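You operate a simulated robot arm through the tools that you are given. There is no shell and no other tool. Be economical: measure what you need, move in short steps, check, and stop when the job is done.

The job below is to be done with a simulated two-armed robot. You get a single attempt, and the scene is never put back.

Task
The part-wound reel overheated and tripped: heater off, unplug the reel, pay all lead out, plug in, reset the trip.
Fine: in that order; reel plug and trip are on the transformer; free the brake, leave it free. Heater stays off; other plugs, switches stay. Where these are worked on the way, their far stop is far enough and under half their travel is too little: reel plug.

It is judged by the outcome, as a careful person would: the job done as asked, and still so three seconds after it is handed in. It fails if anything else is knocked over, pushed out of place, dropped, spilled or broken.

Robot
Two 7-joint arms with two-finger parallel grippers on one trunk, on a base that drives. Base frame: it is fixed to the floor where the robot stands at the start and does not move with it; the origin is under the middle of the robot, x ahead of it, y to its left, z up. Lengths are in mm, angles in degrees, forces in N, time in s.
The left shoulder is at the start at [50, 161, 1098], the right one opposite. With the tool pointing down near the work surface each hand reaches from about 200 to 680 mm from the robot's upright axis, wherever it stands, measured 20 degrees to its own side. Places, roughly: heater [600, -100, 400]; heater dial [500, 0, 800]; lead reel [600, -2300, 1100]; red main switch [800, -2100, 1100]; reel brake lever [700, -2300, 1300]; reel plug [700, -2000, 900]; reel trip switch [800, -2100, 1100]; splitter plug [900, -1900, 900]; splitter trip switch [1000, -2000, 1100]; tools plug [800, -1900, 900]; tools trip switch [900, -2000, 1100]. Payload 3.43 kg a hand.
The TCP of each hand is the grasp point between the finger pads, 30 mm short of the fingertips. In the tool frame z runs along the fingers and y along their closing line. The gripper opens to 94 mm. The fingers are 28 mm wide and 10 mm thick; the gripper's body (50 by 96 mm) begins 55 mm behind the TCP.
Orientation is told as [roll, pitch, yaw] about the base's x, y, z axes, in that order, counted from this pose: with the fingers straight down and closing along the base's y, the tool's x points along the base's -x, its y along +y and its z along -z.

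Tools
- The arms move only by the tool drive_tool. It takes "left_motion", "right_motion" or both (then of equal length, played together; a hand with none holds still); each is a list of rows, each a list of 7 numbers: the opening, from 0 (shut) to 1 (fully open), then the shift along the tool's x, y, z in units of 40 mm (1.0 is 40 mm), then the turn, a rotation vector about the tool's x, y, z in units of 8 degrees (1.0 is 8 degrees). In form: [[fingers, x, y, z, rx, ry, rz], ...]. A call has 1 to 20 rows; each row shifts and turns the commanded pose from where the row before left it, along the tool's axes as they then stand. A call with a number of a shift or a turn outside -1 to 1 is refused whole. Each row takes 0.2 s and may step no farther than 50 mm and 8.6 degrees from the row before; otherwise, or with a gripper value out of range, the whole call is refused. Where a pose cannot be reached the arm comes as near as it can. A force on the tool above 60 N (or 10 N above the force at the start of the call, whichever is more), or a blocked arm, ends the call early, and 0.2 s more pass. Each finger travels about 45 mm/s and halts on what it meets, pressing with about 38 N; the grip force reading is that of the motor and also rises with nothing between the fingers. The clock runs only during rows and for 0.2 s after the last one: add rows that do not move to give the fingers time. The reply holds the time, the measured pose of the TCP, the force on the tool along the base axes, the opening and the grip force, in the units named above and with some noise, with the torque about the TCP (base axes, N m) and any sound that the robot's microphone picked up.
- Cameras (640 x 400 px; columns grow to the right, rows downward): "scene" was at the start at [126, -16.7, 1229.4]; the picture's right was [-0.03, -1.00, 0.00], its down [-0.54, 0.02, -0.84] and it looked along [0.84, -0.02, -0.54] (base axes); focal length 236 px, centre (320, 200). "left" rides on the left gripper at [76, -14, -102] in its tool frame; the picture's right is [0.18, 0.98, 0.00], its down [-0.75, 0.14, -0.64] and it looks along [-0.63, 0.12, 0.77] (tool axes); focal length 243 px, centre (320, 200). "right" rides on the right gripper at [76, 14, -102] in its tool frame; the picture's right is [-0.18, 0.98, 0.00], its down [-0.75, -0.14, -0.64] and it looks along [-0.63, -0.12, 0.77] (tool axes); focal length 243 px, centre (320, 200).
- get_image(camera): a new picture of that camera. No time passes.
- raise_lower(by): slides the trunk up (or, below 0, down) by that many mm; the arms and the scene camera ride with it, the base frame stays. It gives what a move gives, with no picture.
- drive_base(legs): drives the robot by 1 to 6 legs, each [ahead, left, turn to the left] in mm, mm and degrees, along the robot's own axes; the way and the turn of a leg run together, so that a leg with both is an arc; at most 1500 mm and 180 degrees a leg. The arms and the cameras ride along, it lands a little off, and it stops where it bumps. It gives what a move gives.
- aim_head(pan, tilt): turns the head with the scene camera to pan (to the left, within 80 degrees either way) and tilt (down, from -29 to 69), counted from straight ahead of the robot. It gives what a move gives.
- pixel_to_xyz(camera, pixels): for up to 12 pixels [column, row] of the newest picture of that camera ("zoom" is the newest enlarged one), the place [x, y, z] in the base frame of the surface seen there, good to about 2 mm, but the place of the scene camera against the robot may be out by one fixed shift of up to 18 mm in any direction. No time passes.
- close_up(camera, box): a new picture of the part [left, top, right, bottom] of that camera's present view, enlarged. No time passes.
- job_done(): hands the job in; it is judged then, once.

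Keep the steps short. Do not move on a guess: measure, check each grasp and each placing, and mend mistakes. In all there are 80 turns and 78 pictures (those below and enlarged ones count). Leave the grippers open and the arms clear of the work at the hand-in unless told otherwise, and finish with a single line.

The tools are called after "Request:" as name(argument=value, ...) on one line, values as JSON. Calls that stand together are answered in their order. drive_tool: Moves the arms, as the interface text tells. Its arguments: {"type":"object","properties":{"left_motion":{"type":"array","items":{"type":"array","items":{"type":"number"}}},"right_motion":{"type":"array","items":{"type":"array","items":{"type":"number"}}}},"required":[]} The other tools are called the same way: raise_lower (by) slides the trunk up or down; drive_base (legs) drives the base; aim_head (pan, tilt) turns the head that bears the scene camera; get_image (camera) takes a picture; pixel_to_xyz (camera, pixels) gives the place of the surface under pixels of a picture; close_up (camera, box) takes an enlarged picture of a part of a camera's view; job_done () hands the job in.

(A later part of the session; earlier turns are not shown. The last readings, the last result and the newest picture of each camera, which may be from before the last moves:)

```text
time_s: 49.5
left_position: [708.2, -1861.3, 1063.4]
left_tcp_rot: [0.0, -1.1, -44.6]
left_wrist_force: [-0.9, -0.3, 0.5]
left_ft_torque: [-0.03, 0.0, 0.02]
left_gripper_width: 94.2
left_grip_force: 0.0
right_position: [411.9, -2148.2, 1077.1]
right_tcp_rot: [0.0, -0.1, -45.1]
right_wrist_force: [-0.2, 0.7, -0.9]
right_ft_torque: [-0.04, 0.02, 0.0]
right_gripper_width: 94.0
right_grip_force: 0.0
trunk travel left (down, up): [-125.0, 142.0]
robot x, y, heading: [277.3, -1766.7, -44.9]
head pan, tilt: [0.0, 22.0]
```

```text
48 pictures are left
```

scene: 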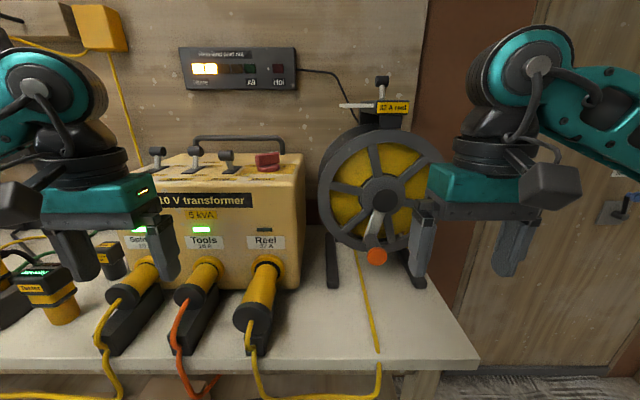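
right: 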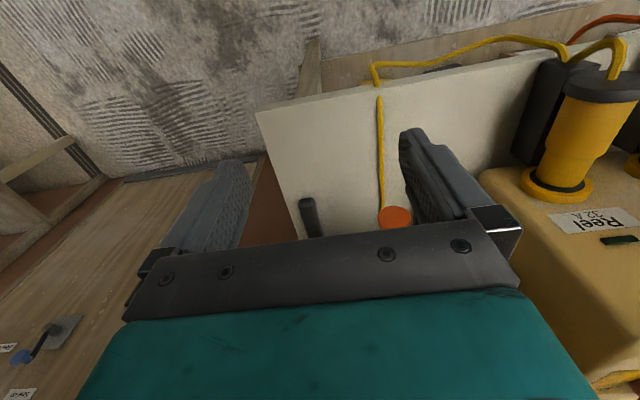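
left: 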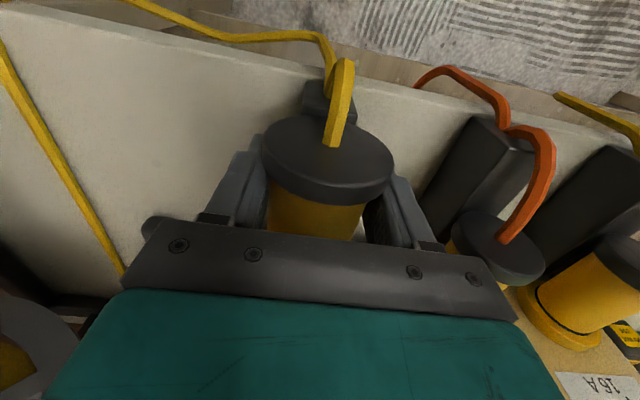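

The reel plug now sits farther out than the other two. Next is the brake lever on top of the reel, so I'll enlarge it.

Request:
close_up(camera="scene", box=[320, 60, 448, 140])

Request:
pixel_to_xyz(camera="zoom", pixels=[[305, 85], [305, 110], [310, 150], [180, 220], [230, 225], [380, 235], [300, 280], [250, 215], [400, 210]])

```text
5.00 times, centred on (384, 100) of scene
```

zoom: 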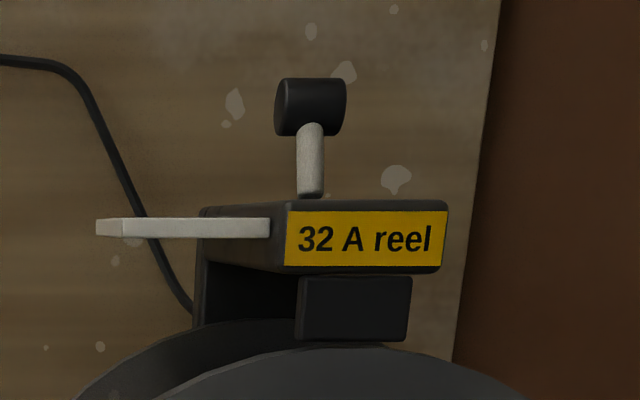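

```text
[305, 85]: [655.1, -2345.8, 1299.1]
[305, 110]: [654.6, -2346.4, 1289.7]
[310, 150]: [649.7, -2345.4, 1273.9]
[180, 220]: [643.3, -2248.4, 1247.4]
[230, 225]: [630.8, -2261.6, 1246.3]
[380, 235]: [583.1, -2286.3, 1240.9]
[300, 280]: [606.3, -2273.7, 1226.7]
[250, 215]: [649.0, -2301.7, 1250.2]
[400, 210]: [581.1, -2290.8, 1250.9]
```

The lever's knob is at z≈1294, and the plate beside it is seen edge-on. I'll raise the trunk to look down on it and on the trip labels.

Request:
raise_lower(by=140)

Request:
close_up(camera="scene", box=[300, 80, 460, 180])

Request:
close_up(camera="scene", box=[130, 140, 322, 260])

```text
time_s: 51.2
left_position: [709.6, -1861.5, 1203.5]
left_tcp_rot: [0.1, -1.1, -44.6]
left_wrist_force: [-0.1, 0.0, -1.2]
left_ft_torque: [-0.01, 0.0, 0.02]
left_gripper_width: 94.1
left_grip_force: 0.0
right_position: [411.4, -2148.8, 1218.4]
right_tcp_rot: [0.0, 0.0, -45.0]
right_wrist_force: [-0.1, -0.7, 0.1]
right_ft_torque: [0.0, -0.02, 0.01]
right_gripper_width: 93.9
right_grip_force: 0.0
trunk travel left (down, up): [-265.0, 2.0]
robot x, y, heading: [274.5, -1765.6, -44.9]
head pan, tilt: [0.0, 22.0]
```

```text
4.00 times, centred on (380, 130) of scene
```

zoom: 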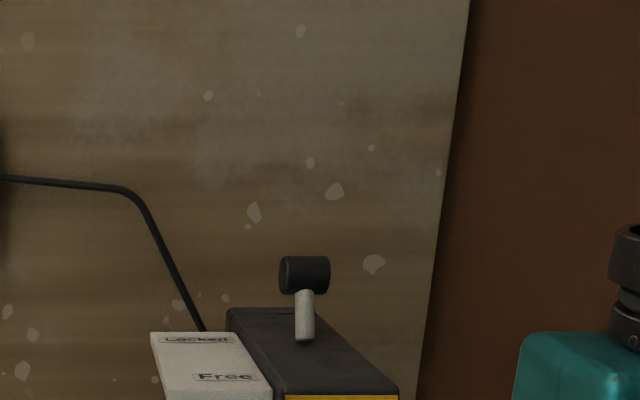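

```text
3.33 times, centred on (226, 200) of scene
```

zoom: 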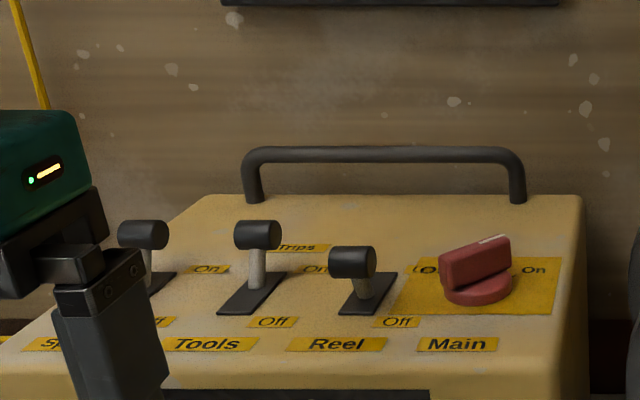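

On the brake, Locked is at the back and Free at the front, so the lever must come toward the robot. On the trips, On is at the back and Off at the front. The reel trip stands at Off. I'll raise the right hand and bring it forward to measure the brake lever.

Request:
drive_tool(right_motion=[[1, 0, 0, -0.9, 0, 0, 0], [1, 0, 0, -0.9, 0, 0, 0], [1, 0, 0, -0.9, 0, 0, 0], [1, -0.3, 0.3, -0.6, 0, 0, 0], [1, -0.9, 0.3, 0, 0, 0, 0], [1, -0.9, 0.3, 0, 0, 0, 0], [1, -0.9, 0, 0, 0, 0, 0], [1, -0.9, 0, 0, 0, 0, 0], [1, 0, 0, 0, 0, 0, 0]])

Request:
get_image(camera="right")

```text
time_s: 53.2
left_position: [708.0, -1862.4, 1203.8]
left_tcp_rot: [0.2, -1.1, -44.6]
left_wrist_force: [-0.3, 0.7, -0.2]
left_ft_torque: [0.01, 0.01, 0.02]
left_gripper_width: 93.8
left_grip_force: 0.1
right_position: [545.6, -2232.7, 1350.1]
right_tcp_rot: [0.0, -0.2, -45.1]
right_wrist_force: [0.1, -0.3, 0.0]
right_ft_torque: [-0.02, 0.0, -0.01]
right_gripper_width: 94.1
right_grip_force: 0.0
trunk travel left (down, up): [-265.0, 2.0]
robot x, y, heading: [274.3, -1764.1, -45.2]
head pan, tilt: [0.0, 22.0]
```

```text
44 pictures are left
```

right: 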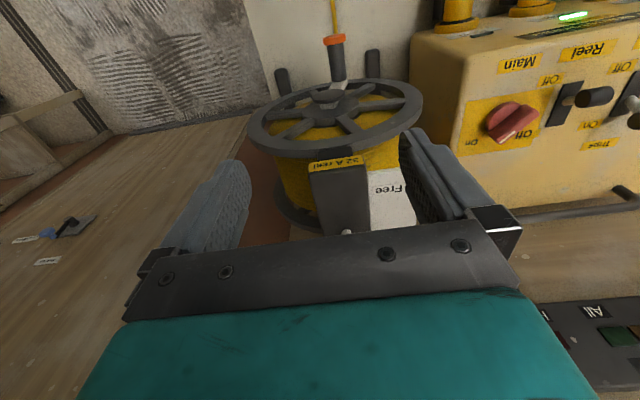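

From here I can also measure the crank, the hub, the reel trip and the label plate.

Request:
pixel_to_xyz(camera="right", pixels=[[333, 40], [336, 60], [335, 78], [328, 97], [600, 97], [580, 100], [568, 105], [388, 190], [330, 165], [335, 200], [560, 130], [255, 135]])

Request:
drive_tool(right_motion=[[1, -0.9, 0, 0, 0, 0, 0], [1, -0.9, 0, 0, 0, 0, 0], [1, 0, 0, 0, 0, 0, 0]])

Request:
get_image(camera="right")

```text
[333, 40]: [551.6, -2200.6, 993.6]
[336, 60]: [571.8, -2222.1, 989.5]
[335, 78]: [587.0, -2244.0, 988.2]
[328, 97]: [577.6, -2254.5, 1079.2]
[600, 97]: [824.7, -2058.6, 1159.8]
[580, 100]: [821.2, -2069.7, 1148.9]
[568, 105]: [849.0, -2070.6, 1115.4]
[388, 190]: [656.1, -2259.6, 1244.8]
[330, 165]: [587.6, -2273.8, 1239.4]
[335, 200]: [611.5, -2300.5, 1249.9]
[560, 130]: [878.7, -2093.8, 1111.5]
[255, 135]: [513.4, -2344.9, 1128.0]
```

```text
time_s: 54.0
left_position: [709.3, -1860.9, 1203.5]
left_tcp_rot: [0.1, -1.1, -44.5]
left_wrist_force: [0.3, 0.5, 0.9]
left_ft_torque: [0.01, 0.02, 0.01]
left_gripper_width: 94.2
left_grip_force: 0.1
right_position: [572.8, -2271.2, 1329.6]
right_tcp_rot: [0.0, 0.1, -45.0]
right_wrist_force: [0.5, -0.7, -0.2]
right_ft_torque: [0.03, 0.01, -0.02]
right_gripper_width: 94.1
right_grip_force: 0.1
right hand out of reach, approached as far as the arm can: row 1, 2
trunk travel left (down, up): [-265.0, 2.0]
robot x, y, heading: [267.5, -1764.0, -45.1]
head pan, tilt: [0.0, 22.0]
```

```text
43 pictures are left
```

right: 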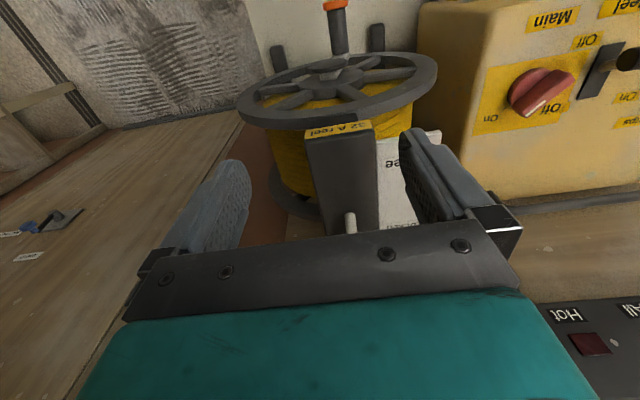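

That is the reach limit with the tool pointing down, and the lever is about 110 mm farther. I'll pull back a bit and pitch the tool 45° forward to gain reach.

Request:
drive_tool(right_motion=[[1, 0.9, 0, 0, 0, 0, 0], [1, 0.7, 0, 0, 0, 0, 0], [1, 0, 0, 0, 0, -0.94, 0], [1, 0, 0, 0, 0, -0.94, 0], [1, 0, 0, 0, 0, -0.94, 0], [1, 0, 0, 0, 0, -0.94, 0], [1, 0, 0, 0, 0, -0.94, 0], [1, 0, 0, 0, 0, -0.94, 0], [1, 0, 0, 0, 0, 0, 0]])

Request:
get_image(camera="right")

Request:
get_image(camera="scene")

```text
time_s: 56.0
left_position: [709.2, -1860.8, 1203.0]
left_tcp_rot: [0.2, -1.2, -44.6]
left_wrist_force: [-0.5, -0.2, -0.2]
left_ft_torque: [-0.01, 0.03, 0.0]
left_gripper_width: 94.0
left_grip_force: 0.0
right_position: [527.6, -2225.2, 1330.9]
right_tcp_rot: [0.2, -45.3, -45.0]
right_wrist_force: [0.3, -1.2, -0.1]
right_ft_torque: [-0.02, -0.01, 0.01]
right_gripper_width: 93.9
right_grip_force: 0.0
trunk travel left (down, up): [-265.0, 2.0]
robot x, y, heading: [273.0, -1763.1, -45.0]
head pan, tilt: [0.0, 22.0]
```

```text
42 pictures are left
```

right: 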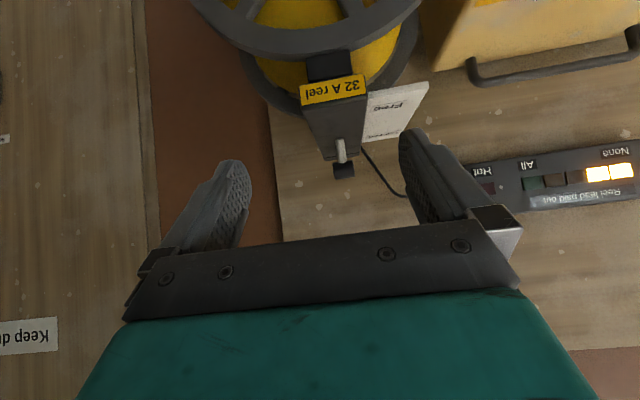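

```text
41 pictures are left
```

scene: 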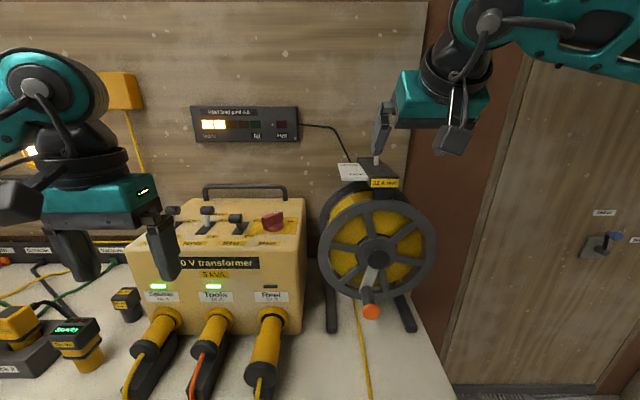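

The lever knob is clear at (344,170) in the right view. I'll measure it closely.

Request:
close_up(camera="right", box=[280, 80, 440, 190])

Request:
pixel_to_xyz(camera="right", pixels=[[344, 164], [344, 170], [344, 175], [336, 170], [352, 170], [341, 144], [343, 158], [370, 130], [385, 108]])

```text
3.64 times, centred on (360, 135) of right
```

zoom: 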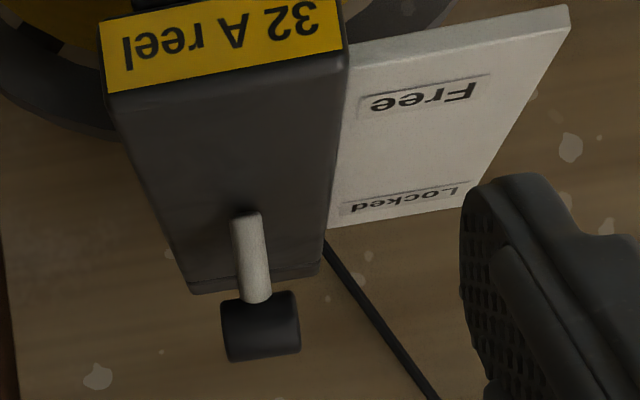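

```text
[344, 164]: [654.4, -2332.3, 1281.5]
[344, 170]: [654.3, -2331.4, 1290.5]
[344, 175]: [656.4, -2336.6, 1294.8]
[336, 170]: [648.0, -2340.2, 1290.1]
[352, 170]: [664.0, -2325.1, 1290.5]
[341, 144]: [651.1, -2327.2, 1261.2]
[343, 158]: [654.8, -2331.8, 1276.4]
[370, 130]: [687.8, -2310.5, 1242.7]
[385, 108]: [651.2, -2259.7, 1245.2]
```

The knob centre is at about f=2119, l=-1186, z=1288. I'll approach most of the way along the slanted tool axis and check.

Request:
drive_tool(right_motion=[[0.65, -0.46, 0.07, 0.71, 0, 0, 0], [0.65, -0.46, 0.07, 0.71, 0, 0, 0], [0.65, -0.46, 0.07, 0.71, 0, 0, 0], [0.65, -0.46, 0.07, 0.4, 0, 0, 0], [0.65, -0.46, 0.07, 0, 0, 0, 0], [0.65, 0, 0, 0, 0, 0, 0]])

Request:
get_image(camera="right")

```text
time_s: 57.4
left_position: [710.9, -1861.6, 1204.0]
left_tcp_rot: [0.0, -1.2, -44.6]
left_wrist_force: [0.1, -0.7, 0.4]
left_ft_torque: [-0.01, 0.02, 0.0]
left_gripper_width: 93.8
left_grip_force: 0.1
right_position: [633.9, -2311.9, 1323.6]
right_tcp_rot: [0.0, -45.1, -45.0]
right_wrist_force: [0.3, -0.7, -0.2]
right_ft_torque: [0.02, 0.01, 0.0]
right_gripper_width: 60.9
right_grip_force: 0.0
trunk travel left (down, up): [-265.0, 2.0]
robot x, y, heading: [272.8, -1764.5, -45.2]
head pan, tilt: [0.0, 22.0]
```

```text
39 pictures are left
```

right: 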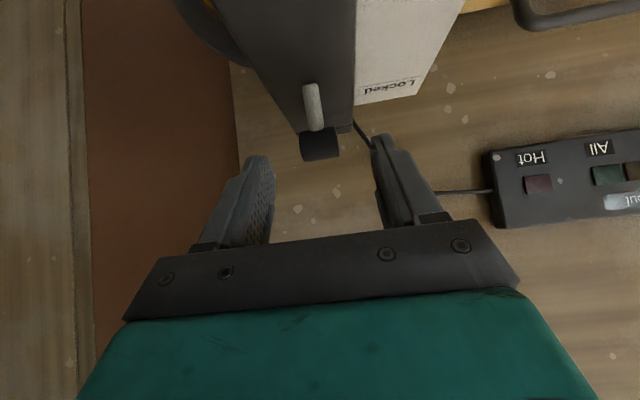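

The knob is centred between the fingers. I'll advance 41 mm along the fingers and close.

Request:
drive_tool(right_motion=[[0.65, 0, 0, 0.5, 0, 0, 0], [0.65, 0, 0, 0.52, 0, 0, 0], [0.65, 0, 0, 0, 0, 0, 0], [0, 0, 0, 0, 0, 0, 0], [0, 0, 0, 0, 0, 0, 0], [0, 0, 0, 0, 0, 0, 0], [0, 0, 0, 0, 0, 0, 0]])

Request:
get_image(camera="right")

```text
time_s: 59.0
left_position: [709.0, -1861.4, 1204.6]
left_tcp_rot: [0.2, -1.1, -44.5]
left_wrist_force: [0.6, 0.2, -0.6]
left_ft_torque: [0.02, 0.01, 0.0]
left_gripper_width: 94.0
left_grip_force: 0.0
right_position: [654.1, -2333.4, 1294.1]
right_tcp_rot: [0.1, -45.1, -45.0]
right_wrist_force: [-1.5, -2.1, -0.7]
right_ft_torque: [-0.06, 0.02, -0.2]
right_gripper_width: 25.8
right_grip_force: 45.3
trunk travel left (down, up): [-265.0, 2.0]
robot x, y, heading: [274.0, -1766.5, -45.2]
head pan, tilt: [0.0, 22.0]
```

```text
38 pictures are left
```

right: 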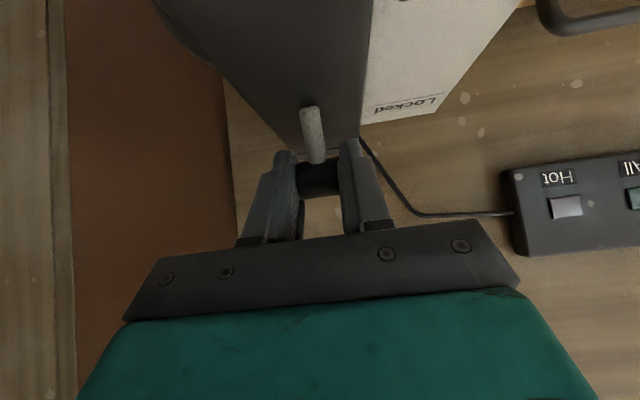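

The knob is gripped at 26 mm. I'll swing the lever toward the robot along its arc.

Request:
drive_tool(right_motion=[[0, 0.11, 0, -0.22, 0, 0, 0], [0, 0.14, 0, -0.2, 0, 0, 0], [0, 0.2, 0, -0.14, 0, 0, 0], [0, 0.22, 0, -0.11, 0, 0, 0], [0, 0.1, 0, -0.02, 0, 0, 0], [0, 0, 0, 0, 0, 0, 0]])

Request:
get_image(camera="right")

```text
time_s: 60.4
left_position: [710.9, -1862.0, 1203.6]
left_tcp_rot: [0.1, -1.0, -44.6]
left_wrist_force: [-0.6, -0.7, 0.4]
left_ft_torque: [0.02, -0.01, 0.0]
left_gripper_width: 93.7
left_grip_force: 0.0
right_position: [626.5, -2304.1, 1294.7]
right_tcp_rot: [0.1, -45.6, -45.0]
right_wrist_force: [11.8, -15.8, 16.6]
right_ft_torque: [-1.11, -1.06, 0.13]
right_gripper_width: 25.5
right_grip_force: 45.0
trunk travel left (down, up): [-265.0, 2.0]
robot x, y, heading: [269.6, -1766.1, -45.1]
head pan, tilt: [0.0, 22.0]
```

```text
37 pictures are left
```

right: 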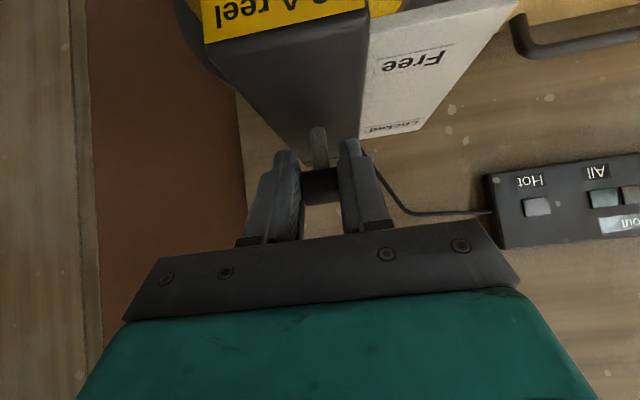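

It moved 40 mm forward and there is some resistance now. I'll release, back off along the fingers and inspect.

Request:
drive_tool(right_motion=[[0.65, 0, 0, 0, 0, 0, 0], [0.65, 0, 0, 0, 0, 0, 0], [0.65, 0, 0, 0, 0, 0, 0], [0.65, 0, 0, 0, 0, 0, 0], [0.65, 0, 0, -0.7, 0, 0, 0], [0.65, 0, 0, -0.8, 0, 0, 0], [0.65, 0, 0, -0.9, 0, 0, 0], [0.65, 0, 0, 0, 0, 0, 0]])

Request:
get_image(camera="right")

```text
time_s: 62.2
left_position: [709.3, -1861.7, 1203.7]
left_tcp_rot: [0.2, -1.1, -44.6]
left_wrist_force: [-0.8, -0.7, 0.0]
left_ft_torque: [-0.01, 0.0, 0.0]
left_gripper_width: 94.1
left_grip_force: 0.0
right_position: [577.7, -2255.6, 1360.8]
right_tcp_rot: [0.1, -45.0, -45.1]
right_wrist_force: [-0.4, -0.8, -0.2]
right_ft_torque: [-0.04, -0.06, -0.02]
right_gripper_width: 61.3
right_grip_force: 0.1
trunk travel left (down, up): [-265.0, 2.0]
robot x, y, heading: [270.4, -1763.9, -45.2]
head pan, tilt: [0.0, 22.0]
```

```text
36 pictures are left
```

right: 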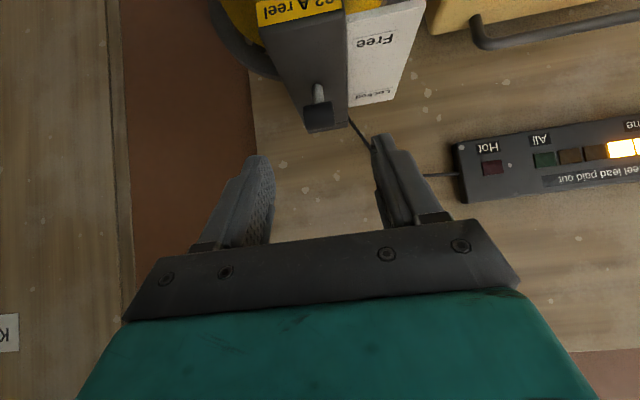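

Request:
pixel_to_xyz(camera="right", pixels=[[318, 114], [318, 126], [319, 92], [375, 40], [375, 92], [308, 85]])

Request:
close_up(camera="right", box=[250, 20, 430, 140])

```text
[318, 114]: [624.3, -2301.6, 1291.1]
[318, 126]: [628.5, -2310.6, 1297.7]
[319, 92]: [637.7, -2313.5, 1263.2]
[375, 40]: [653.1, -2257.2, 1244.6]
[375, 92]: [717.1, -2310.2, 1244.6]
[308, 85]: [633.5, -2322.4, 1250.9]
```

```text
3.33 times, centred on (340, 80) of right
```

zoom: 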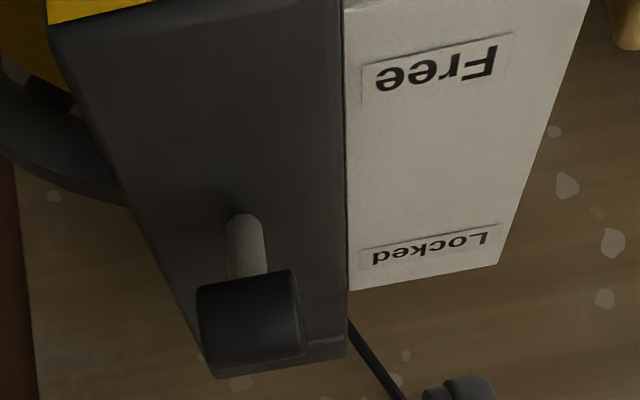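

The lever now leans forward by as much as it leaned back before, toward Free, so the brake is free. Next I'll inspect the reel's crank.

Request:
close_up(camera="scene", box=[300, 170, 460, 330])

Request:
pixel_to_xyz(camera="zoom", pixels=[[285, 353], [285, 330], [260, 353], [310, 353], [262, 315], [270, 270], [305, 225], [318, 200], [345, 225], [285, 375]])

```text
2.50 times, centred on (380, 250) of scene
```

zoom: 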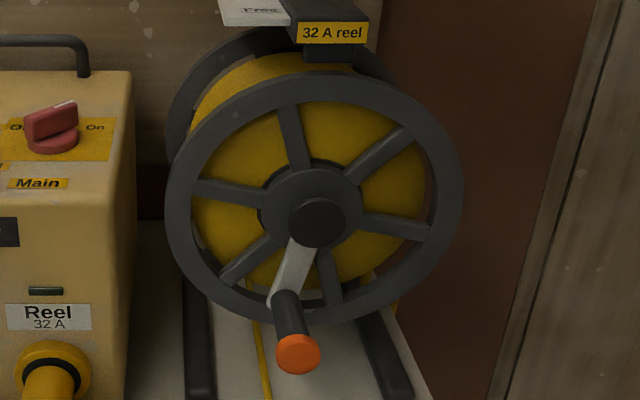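

```text
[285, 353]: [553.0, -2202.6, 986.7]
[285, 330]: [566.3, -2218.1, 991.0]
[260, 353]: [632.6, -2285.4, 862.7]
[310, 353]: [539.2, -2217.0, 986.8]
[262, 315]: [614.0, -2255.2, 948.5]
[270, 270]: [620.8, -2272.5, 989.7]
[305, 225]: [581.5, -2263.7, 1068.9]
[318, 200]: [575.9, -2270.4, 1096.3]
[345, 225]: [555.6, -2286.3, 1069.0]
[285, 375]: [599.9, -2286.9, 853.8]
```

There's no arrow on the reel, so I'll test the direction against the gauge. First I'll bring the right hand in front of and above the orange handle.

Request:
drive_tool(right_motion=[[0.65, 0.9, 0, 0, 0, 0, 0], [0.65, 0.9, 0, 0, 0, 0, 0], [0.65, 0.9, 0, 0, 0, 0, 0], [0.65, 0.9, 0, 0, 0, 0, 0], [0.65, 0.9, 0.2, 0, 0, 0, 0], [0.65, 0.9, 0.3, 0, 0, 0, 0], [0.65, 0.9, 0, 0, 0, 0, 0], [0.65, 0.85, 0, 0, 0, 0, 0], [0.65, 0, 0, 0.85, 0, 0, 0], [0.65, 0, 0, 0.85, 0, 0, 0], [0.65, 0, 0, 0.85, 0, 0, 0], [0.65, 0, 0, 0, 0, 0, 0]])

Request:
get_image(camera="right")

```text
time_s: 64.8
left_position: [710.0, -1860.9, 1204.9]
left_tcp_rot: [0.0, -1.1, -44.6]
left_wrist_force: [0.0, -0.3, -0.1]
left_ft_torque: [0.03, 0.0, 0.0]
left_gripper_width: 93.9
left_grip_force: 0.0
right_position: [504.6, -2151.0, 1088.9]
right_tcp_rot: [-0.1, -45.1, -45.1]
right_wrist_force: [0.2, -0.2, 0.8]
right_ft_torque: [0.04, 0.02, 0.01]
right_gripper_width: 60.9
right_grip_force: 0.1
right hand out of reach, approached as far as the arm can: row 8
trunk travel left (down, up): [-265.0, 2.0]
robot x, y, heading: [274.0, -1763.4, -45.4]
head pan, tilt: [0.0, 22.0]
```

```text
33 pictures are left
```

right: 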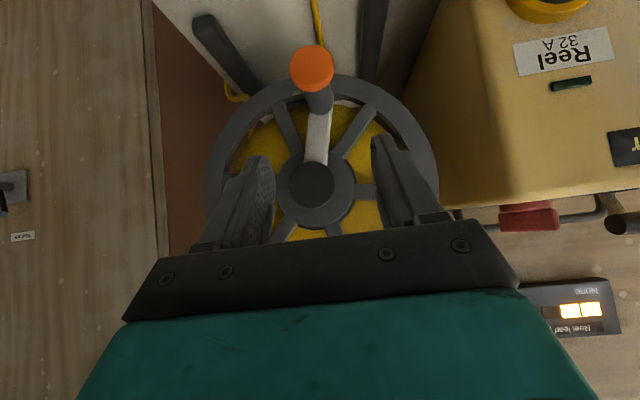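

Request:
pixel_to_xyz(camera="right", pixels=[[312, 68], [295, 72], [330, 70], [312, 50], [308, 103], [328, 100], [318, 105], [310, 180], [295, 180], [330, 180], [312, 163], [318, 135]])

```text
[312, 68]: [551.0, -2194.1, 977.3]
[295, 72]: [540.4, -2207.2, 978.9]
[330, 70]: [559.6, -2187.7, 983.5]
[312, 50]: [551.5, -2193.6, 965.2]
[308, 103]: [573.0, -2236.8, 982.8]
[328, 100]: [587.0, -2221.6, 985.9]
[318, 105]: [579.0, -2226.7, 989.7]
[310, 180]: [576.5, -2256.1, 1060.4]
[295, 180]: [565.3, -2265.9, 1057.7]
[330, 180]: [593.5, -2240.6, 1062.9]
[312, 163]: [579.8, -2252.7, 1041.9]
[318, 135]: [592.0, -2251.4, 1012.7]
```

The handle centre is at about f=1965, l=-1165, z=978. The hub is at l≈-1186, z≈1066, so the crank radius is about 91. I'll advance and grip the handle.

Request:
drive_tool(right_motion=[[0.65, 0.1, 0, 0.87, 0, 0, 0], [0.65, 0.1, 0, 0.87, 0, 0, 0], [0.65, 0.1, 0, 0.87, 0, 0, 0], [0.65, 0.12, 0, 0.89, 0, 0, 0], [0.65, 0, 0, 0, 0, 0, 0], [0, 0, 0, 0, 0, 0, 0], [0, 0, 0, 0, 0, 0, 0], [0, 0, 0, 0, 0, 0, 0], [0, 0, 0, 0, 0, 0, 0]])

Request:
get_image(camera="right")

```text
time_s: 66.8
left_position: [709.8, -1861.1, 1204.6]
left_tcp_rot: [0.1, -1.1, -44.7]
left_wrist_force: [0.7, 0.1, -0.1]
left_ft_torque: [-0.05, 0.01, 0.01]
left_gripper_width: 94.2
left_grip_force: 0.1
right_position: [567.3, -2213.2, 976.9]
right_tcp_rot: [0.0, -45.1, -45.1]
right_wrist_force: [-0.9, -2.4, -2.1]
right_ft_torque: [-0.29, -0.48, 0.09]
right_gripper_width: 41.3
right_grip_force: 45.4
trunk travel left (down, up): [-265.0, 2.0]
robot x, y, heading: [268.2, -1767.5, -45.3]
head pan, tilt: [0.0, 22.0]
```

```text
32 pictures are left
```

right: 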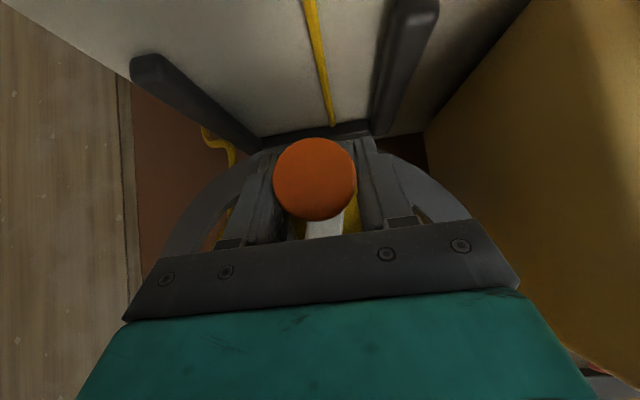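

It's gripped on the handle. The lead drops from the drum's right side, so clockwise as seen from the robot should pay out. I'll try about 75° clockwise: left, then up.

Request:
drive_tool(right_motion=[[0, -0.149, 0.56, -0.149, 0, 0, 0], [0, -0.246, 0.485, -0.246, 0, 0, 0], [0, -0.325, 0.38, -0.325, 0, 0, 0], [0, -0.384, 0.248, -0.384, 0, 0, 0], [0, -0.417, 0.098, -0.417, 0, 0, 0], [0, 0, 0, 0, 0, 0, 0]])

Request:
get_image(camera="scene")

```text
time_s: 68.2
left_position: [708.4, -1863.6, 1203.6]
left_tcp_rot: [0.3, -1.0, -44.6]
left_wrist_force: [0.1, 0.4, -0.5]
left_ft_torque: [-0.02, -0.02, 0.02]
left_gripper_width: 93.9
left_grip_force: 0.1
right_position: [615.5, -2165.3, 1063.5]
right_tcp_rot: [0.0, -45.0, -45.3]
right_wrist_force: [-8.1, -14.3, -7.5]
right_ft_torque: [0.15, -0.53, 0.14]
right_gripper_width: 40.6
right_grip_force: 45.3
trunk travel left (down, up): [-265.0, 2.0]
robot x, y, heading: [272.7, -1763.6, -45.2]
head pan, tilt: [0.0, 22.0]
```

```text
31 pictures are left
```

scene: 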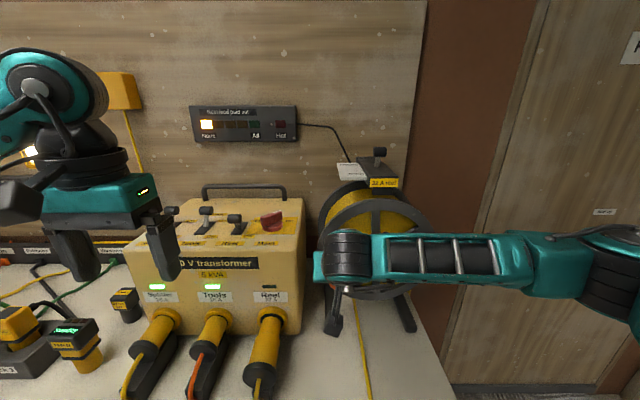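

The crank turned freely, but the gauge fell from two lamps to one, so clockwise winds in. I'll reverse and continue counter-clockwise.

Request:
drive_tool(right_motion=[[0, 0.41, -0.09, 0.41, 0, 0, 0], [0, 0.38, -0.24, 0.38, 0, 0, 0], [0, 0.325, -0.37, 0.325, 0, 0, 0], [0, 0.246, -0.475, 0.246, 0, 0, 0], [0, 0.149, -0.55, 0.149, 0, 0, 0], [0, 0.04, -0.585, 0.04, 0, 0, 0], [0, -0.069, -0.58, -0.069, 0, 0, 0], [0, -0.172, -0.535, -0.172, 0, 0, 0], [0, -0.263, -0.4525, -0.263, 0, 0, 0], [0, -0.338, -0.34, -0.338, 0, 0, 0], [0, -0.389, -0.205, -0.389, 0, 0, 0], [0, 0, 0, 0, 0, 0, 0]])

Request:
get_image(camera="scene")

```text
time_s: 70.8
left_position: [711.4, -1861.9, 1203.1]
left_tcp_rot: [0.0, -1.0, -44.6]
left_wrist_force: [0.8, 0.1, 0.9]
left_ft_torque: [0.01, 0.01, -0.01]
left_gripper_width: 93.9
left_grip_force: 0.1
right_position: [492.7, -2287.6, 1042.5]
right_tcp_rot: [-0.2, -44.8, -44.9]
right_wrist_force: [18.4, -1.8, -3.4]
right_ft_torque: [-0.67, -0.29, -0.61]
right_gripper_width: 27.1
right_grip_force: 44.8
trunk travel left (down, up): [-265.0, 2.0]
robot x, y, heading: [270.0, -1767.8, -45.0]
head pan, tilt: [0.0, 22.0]
```

```text
30 pictures are left
```

scene: 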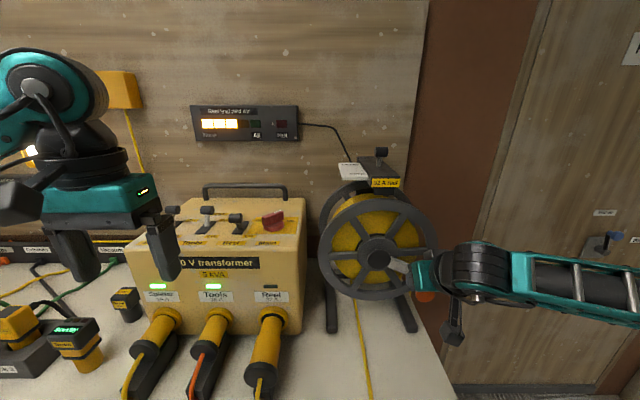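

The gauge is rising, to about four lamps. I'll continue counter-clockwise.

Request:
drive_tool(right_motion=[[0, -0.41, -0.05, -0.41, 0, 0, 0], [0, -0.41, 0.0975, -0.41, 0, 0, 0], [0, -0.378, 0.244, -0.378, 0, 0, 0], [0, -0.32, 0.3725, -0.32, 0, 0, 0], [0, -0.24, 0.4775, -0.24, 0, 0, 0], [0, -0.145, 0.55, -0.145, 0, 0, 0], [0, 0, 0, 0, 0, 0, 0]])

Request:
get_image(camera="scene")

```text
time_s: 71.8
left_position: [707.8, -1862.8, 1205.4]
left_tcp_rot: [0.0, -1.2, -44.7]
left_wrist_force: [-0.1, 0.2, 0.0]
left_ft_torque: [-0.07, 0.0, 0.01]
left_gripper_width: 93.8
left_grip_force: 0.0
right_position: [493.9, -2286.1, 1133.7]
right_tcp_rot: [-1.8, -46.0, -46.7]
right_wrist_force: [-18.8, -5.1, 7.3]
right_ft_torque: [-0.31, 0.58, 0.14]
right_gripper_width: 27.3
right_grip_force: 45.6
trunk travel left (down, up): [-265.0, 2.0]
robot x, y, heading: [270.8, -1764.7, -45.5]
head pan, tilt: [0.0, 22.0]
stopped in row 4 (right hand): the force on the tool passed its limit (the readings are from after the stop); the commanded pose is now the measured one
```

```text
29 pictures are left
```

scene: 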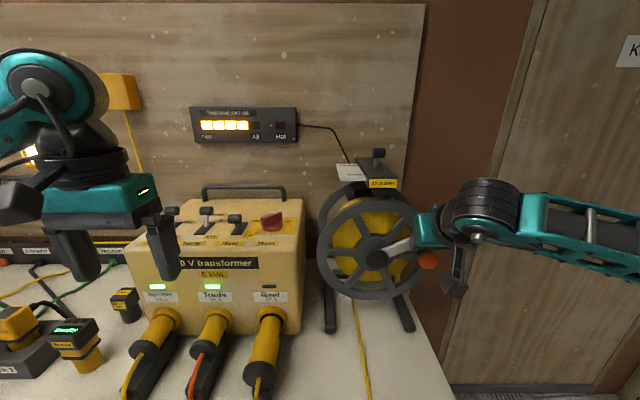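

The hand slipped upward relative to the handle. I'll look at the handle and gauge closely.

Request:
get_image(camera="right")

Request:
close_up(camera="scene", box=[300, 170, 480, 310])

Request:
pixel_to_xyz(camera="zoom", pixels=[[455, 320], [455, 340], [320, 280], [400, 265], [270, 305]])

```text
28 pictures are left
```

right: 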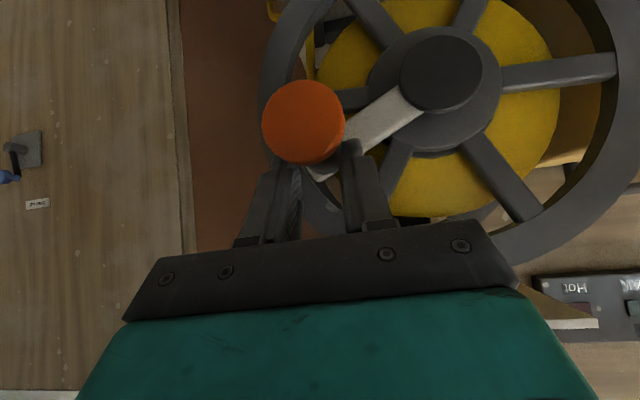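

```text
2.86 times, centred on (390, 240) of scene
```

zoom: 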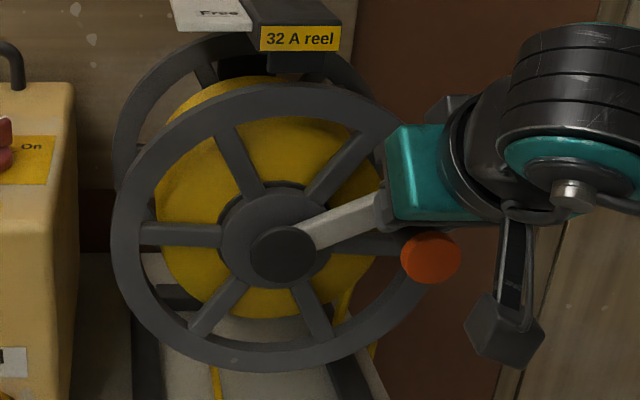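

```text
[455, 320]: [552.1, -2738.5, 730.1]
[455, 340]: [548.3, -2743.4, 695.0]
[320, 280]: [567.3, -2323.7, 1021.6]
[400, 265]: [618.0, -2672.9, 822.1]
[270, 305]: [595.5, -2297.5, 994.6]
```

Request:
pixel_to_xyz(camera="right", pixels=[[303, 122], [280, 122], [328, 122], [303, 95], [303, 152], [440, 75], [385, 125], [345, 158]])

```text
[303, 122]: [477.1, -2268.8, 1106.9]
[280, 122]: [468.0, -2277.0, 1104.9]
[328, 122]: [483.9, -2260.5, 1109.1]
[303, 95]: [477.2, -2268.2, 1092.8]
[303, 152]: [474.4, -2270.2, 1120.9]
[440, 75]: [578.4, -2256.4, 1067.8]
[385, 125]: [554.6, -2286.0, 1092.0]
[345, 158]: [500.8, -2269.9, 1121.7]
```

The handle is at l=-1267, z=1107 (crank angle -116°), and the slanted fingers slid along it. I'll release, back off, set the tool horizontal along the handle axis and roll it so the fingers close along the direction of motion.

Request:
drive_tool(right_motion=[[0.65, 0, 0, 0, 0, 0, 0], [0.65, 0, 0, 0, 0, 0, 0], [0.65, 0, 0, 0, 0, 0, 0], [0.65, 0, 0, -0.8, 0, 0, 0], [0.65, 0, 0, -0.8, 0, 0, 0], [0.65, 0, 0, 0, 0, -0.94, 0], [0.65, 0, 0, 0, 0, -0.94, 0], [0.65, 0, 0, 0, 0, -0.94, 0], [0.65, 0, 0, 0, 0, -0.94, 0], [0.65, 0, 0, 0, 0, -0.94, 0], [0.65, 0, 0, 0, 0, -0.9, 0], [0.65, 0, 0, 0, 0, 0, 1], [0.65, 0, 0, 0, 0, 0, 1], [0.65, 0, 0, 0, 0, 0, 1], [0.65, 0, 0, 0, 0, 0, 1], [0.65, 0, 0, 0, 0, 0, 1], [0.65, 0, 0, 0, 0, 0, 1], [0.65, 0, 0, 0, 0, 0, 1], [0.65, 0, 0, 0, 0, 0, 1], [0.65, 0, 0, 0, 0, 0, 0]])

Request:
get_image(camera="right")

Request:
get_image(camera="scene")

```text
time_s: 76.0
left_position: [707.7, -1862.4, 1204.1]
left_tcp_rot: [0.1, -1.2, -44.8]
left_wrist_force: [-0.6, 0.2, -0.9]
left_ft_torque: [-0.01, -0.02, 0.01]
left_gripper_width: 94.0
left_grip_force: 0.1
right_position: [467.9, -2249.4, 1175.5]
right_tcp_rot: [70.2, -25.5, -128.8]
right_wrist_force: [-0.2, 1.1, 0.4]
right_ft_torque: [0.03, -0.01, -0.02]
right_gripper_width: 60.9
right_grip_force: 0.0
right hand out of reach, approached as far as the arm can: row 9, 10, 11
trunk travel left (down, up): [-265.0, 2.0]
robot x, y, heading: [269.3, -1764.3, -45.5]
head pan, tilt: [0.0, 22.0]
```

```text
26 pictures are left
```

right: 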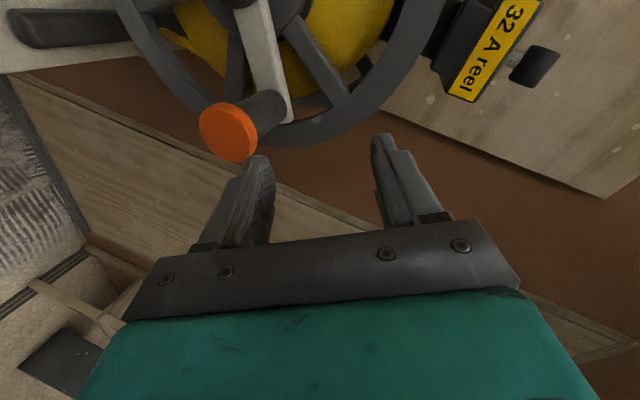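

```text
25 pictures are left
```

scene: 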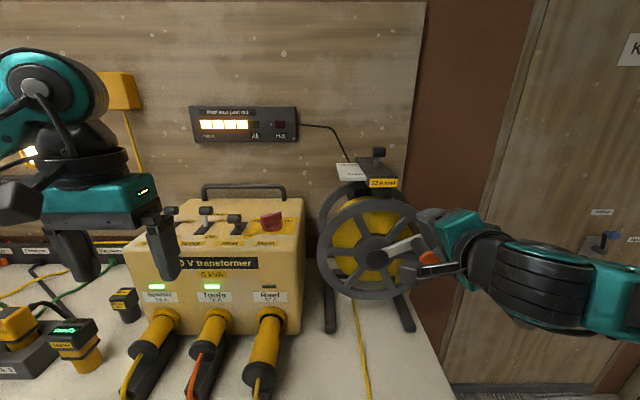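

The orientation is good: tool axis within 18° of the handle axis and closing direction along the motion. I'll verify the handle's place, then back off 30 mm and line up.

Request:
pixel_to_xyz(camera="right", pixels=[[228, 134], [210, 120], [243, 152], [270, 108], [285, 112]])

Request:
drive_tool(right_motion=[[0.8, 0, 0, -0.8, 0, 0, 0], [0.8, 0.24, -0.63, 0, 0, 0, 0], [0.8, 0.24, -0.63, 0, 0, 0, 0], [0.8, 0, 0, 0, 0, 0, 0]])

Request:
get_image(camera="right")

```text
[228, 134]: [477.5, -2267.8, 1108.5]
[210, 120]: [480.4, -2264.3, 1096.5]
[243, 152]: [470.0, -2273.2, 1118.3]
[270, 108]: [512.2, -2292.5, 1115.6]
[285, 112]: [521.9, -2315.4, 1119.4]
```

```text
time_s: 77.0
left_position: [708.9, -1863.3, 1204.5]
left_tcp_rot: [0.1, -1.0, -44.8]
left_wrist_force: [0.7, -0.4, 0.5]
left_ft_torque: [0.03, 0.02, 0.05]
left_gripper_width: 94.0
left_grip_force: 0.1
right_position: [447.3, -2228.3, 1178.0]
right_tcp_rot: [70.2, -25.4, -128.8]
right_wrist_force: [1.0, -0.1, -0.2]
right_ft_torque: [-0.01, 0.03, 0.01]
right_gripper_width: 75.6
right_grip_force: 0.2
right hand out of reach, approached as far as the arm can: row 2, 3
trunk travel left (down, up): [-265.0, 2.0]
robot x, y, heading: [267.2, -1766.8, -45.2]
head pan, tilt: [0.0, 22.0]
```

```text
24 pictures are left
```

right: 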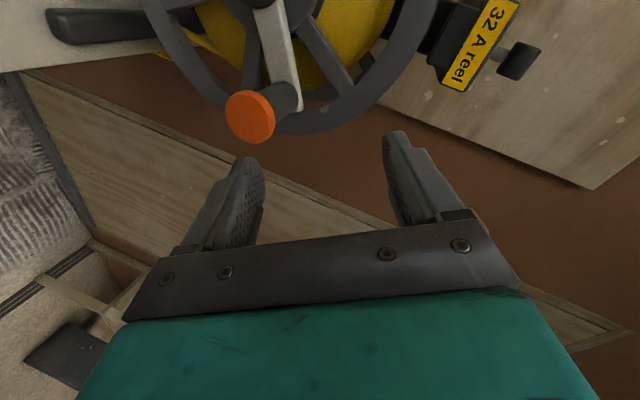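

At this trunk height the arm can't go lower in this pose. I'll lower the trunk 90 mm and then correct.

Request:
raise_lower(by=-90)

```text
time_s: 78.2
left_position: [708.5, -1863.9, 1114.3]
left_tcp_rot: [0.1, -1.1, -44.8]
left_wrist_force: [0.2, -0.6, -0.7]
left_ft_torque: [-0.02, 0.02, -0.03]
left_gripper_width: 94.0
left_grip_force: 0.0
right_position: [446.9, -2227.0, 1088.7]
right_tcp_rot: [70.2, -25.5, -128.7]
right_wrist_force: [0.5, 0.7, -0.4]
right_ft_torque: [0.03, -0.03, 0.0]
right_gripper_width: 75.2
right_grip_force: 0.1
trunk travel left (down, up): [-175.0, 92.0]
robot x, y, heading: [268.3, -1765.9, -45.4]
head pan, tilt: [0.0, 22.0]
```

Request:
drive_tool(right_motion=[[0.8, -0.27, 0.395, -0.12, 0, 0, 0], [0.8, -0.27, 0.395, -0.12, 0, 0, 0], [0.8, 0, 0, 0, 0, 0, 0]])

Request:
get_image(camera="right")

```text
time_s: 79.0
left_position: [708.5, -1863.5, 1114.1]
left_tcp_rot: [0.1, -1.2, -44.8]
left_wrist_force: [0.2, 0.0, 0.2]
left_ft_torque: [0.03, 0.03, 0.02]
left_gripper_width: 94.2
left_grip_force: 0.0
right_position: [443.3, -2233.5, 1128.5]
right_tcp_rot: [70.2, -25.6, -128.8]
right_wrist_force: [0.0, -0.5, 0.3]
right_ft_torque: [0.01, -0.02, -0.01]
right_gripper_width: 74.9
right_grip_force: 0.1
trunk travel left (down, up): [-175.0, 92.0]
robot x, y, heading: [272.5, -1764.1, -45.2]
head pan, tilt: [0.0, 22.0]
```

```text
23 pictures are left
```

right: 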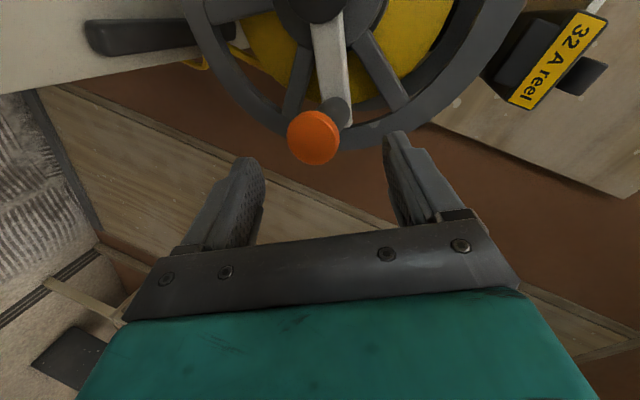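

It's aligned. I'll advance 62 mm and close on the handle.

Request:
drive_tool(right_motion=[[0.8, 0, 0, 0.52, 0, 0, 0], [0.8, 0, 0, 0.52, 0, 0, 0], [0.8, 0, 0, 0.52, 0, 0, 0], [0.8, 0, 0, 0, 0, 0, 0], [0, 0, 0, 0, 0, 0, 0], [0, 0, 0, 0, 0, 0, 0], [0, 0, 0, 0, 0, 0, 0], [0, 0, 0, 0, 0, 0, 0]])

Request:
get_image(camera="right")

```text
time_s: 80.8
left_position: [708.9, -1862.9, 1115.3]
left_tcp_rot: [0.1, -1.1, -44.9]
left_wrist_force: [0.0, 0.3, 0.6]
left_ft_torque: [0.0, 0.04, -0.02]
left_gripper_width: 94.1
left_grip_force: 0.1
right_position: [484.0, -2277.8, 1106.7]
right_tcp_rot: [70.2, -25.5, -128.7]
right_wrist_force: [-3.1, -0.4, -5.7]
right_ft_torque: [-1.17, -0.65, 0.49]
right_gripper_width: 44.9
right_grip_force: 44.8
trunk travel left (down, up): [-175.0, 92.0]
robot x, y, heading: [270.2, -1761.0, -45.4]
head pan, tilt: [0.0, 22.0]
```

```text
22 pictures are left
```

right: 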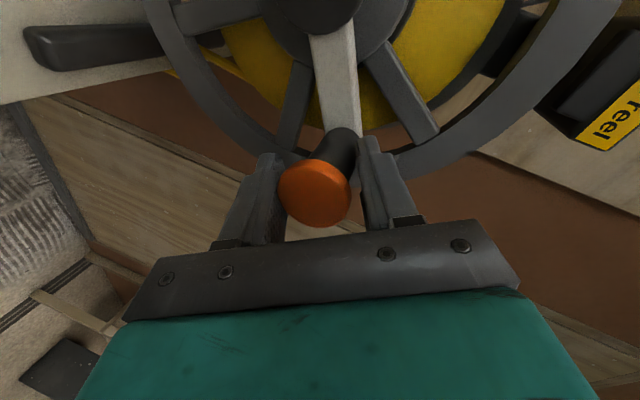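

The handle is held firmly. Now I'll turn the crank counter-clockwise 75° with the wrist rolling in step.

Request:
drive_tool(right_motion=[[0, 0.0215, 0.2815, -0.085, 0.092, -0.275, -0.89], [0, 0.0215, 0.2815, -0.085, 0.092, -0.275, -0.89], [0, 0.0215, 0.2815, -0.085, 0.092, -0.275, -0.89], [0, 0.0215, 0.2815, -0.085, 0.092, -0.275, -0.89], [0, 0.0215, 0.2815, -0.085, 0.092, -0.275, -0.89], [0, 0.0215, 0.2815, -0.085, 0.092, -0.275, -0.89], [0, 0.0215, 0.2815, -0.085, 0.092, -0.275, -0.89], [0, 0.0215, 0.2815, -0.085, 0.092, -0.275, -0.89], [0, 0.0215, 0.2815, -0.085, 0.092, -0.275, -0.89], [0, 0.0215, 0.2815, -0.085, 0.092, -0.275, -0.89], [0, 0, 0, 0, 0, 0, 0]])

Request:
get_image(camera="scene")

```text
time_s: 83.2
left_position: [702.2, -1868.4, 1116.5]
left_tcp_rot: [0.5, -1.2, -44.9]
left_wrist_force: [-0.3, -0.4, 1.0]
left_ft_torque: [-0.01, -0.01, 0.01]
left_gripper_width: 94.1
left_grip_force: 0.1
right_position: [543.4, -2219.3, 1156.9]
right_tcp_rot: [-79.1, -78.4, 14.6]
right_wrist_force: [-44.8, -31.1, -6.5]
right_ft_torque: [0.01, 0.47, 1.07]
right_gripper_width: 45.1
right_grip_force: 45.0
trunk travel left (down, up): [-175.0, 92.0]
robot x, y, heading: [272.6, -1767.7, -45.7]
head pan, tilt: [0.0, 22.0]
```

```text
21 pictures are left
```

scene: 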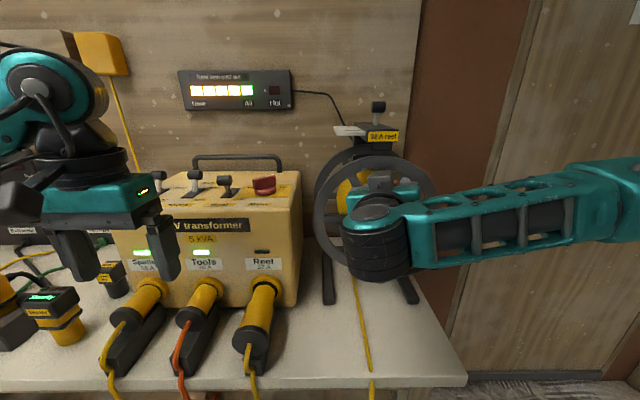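

All five lamps, including the green All, are lit and the crank pushes back with 54 N, so it is at its end stop. I'll release and withdraw along the tool.

Request:
drive_tool(right_motion=[[0, 0, -0.1, 0, 0, 0, 0], [0.8, 0, 0, 0, 0, 0, 0], [0.8, 0, 0, 0, 0, 0, 0], [0.8, 0, 0, 0, 0, 0, 0], [0.8, 0, 0, 0, 0, 0, 0], [0.8, 0, 0, -0.7, 0, 0, 0], [0.8, 0, 0, -0.8, 0, 0, 0], [0.8, 0, 0, -0.8, 0, 0, 0], [0.8, 0, 0, 0, 0, 0, 0]])

Request:
get_image(camera="scene")

Request:
close_up(camera="scene", box=[170, 60, 410, 210])

```text
time_s: 85.2
left_position: [709.8, -1864.3, 1113.7]
left_tcp_rot: [0.1, -1.1, -44.7]
left_wrist_force: [0.1, -0.2, 1.0]
left_ft_torque: [-0.01, -0.03, -0.02]
left_gripper_width: 94.2
left_grip_force: 0.0
right_position: [508.6, -2128.5, 1162.0]
right_tcp_rot: [-79.3, -78.0, 16.5]
right_wrist_force: [-1.1, 0.3, -0.1]
right_ft_torque: [0.0, 0.0, 0.01]
right_gripper_width: 75.1
right_grip_force: 0.1
trunk travel left (down, up): [-175.0, 92.0]
robot x, y, heading: [273.7, -1766.6, -45.4]
head pan, tilt: [0.0, 22.0]
```

```text
20 pictures are left
```

scene: 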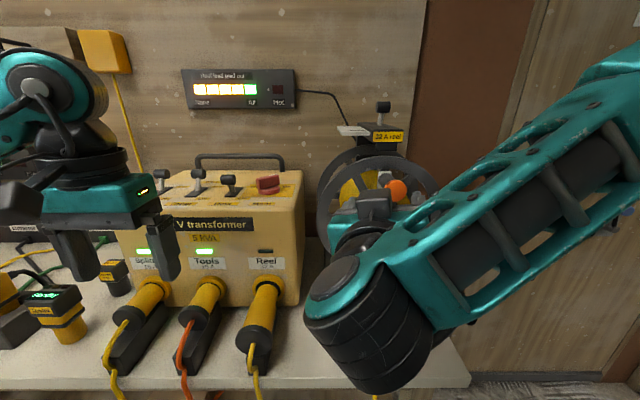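

```text
2.67 times, centred on (290, 135) of scene
```

zoom: 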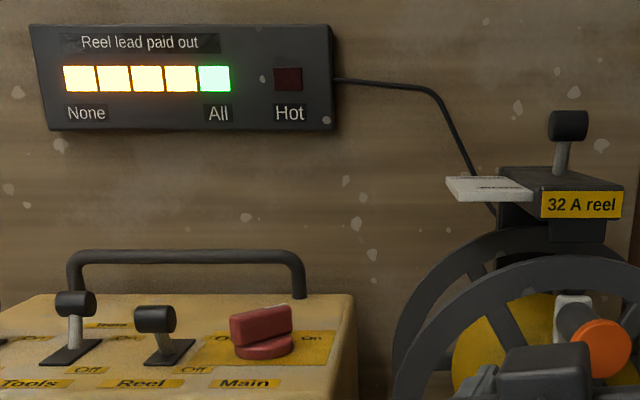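

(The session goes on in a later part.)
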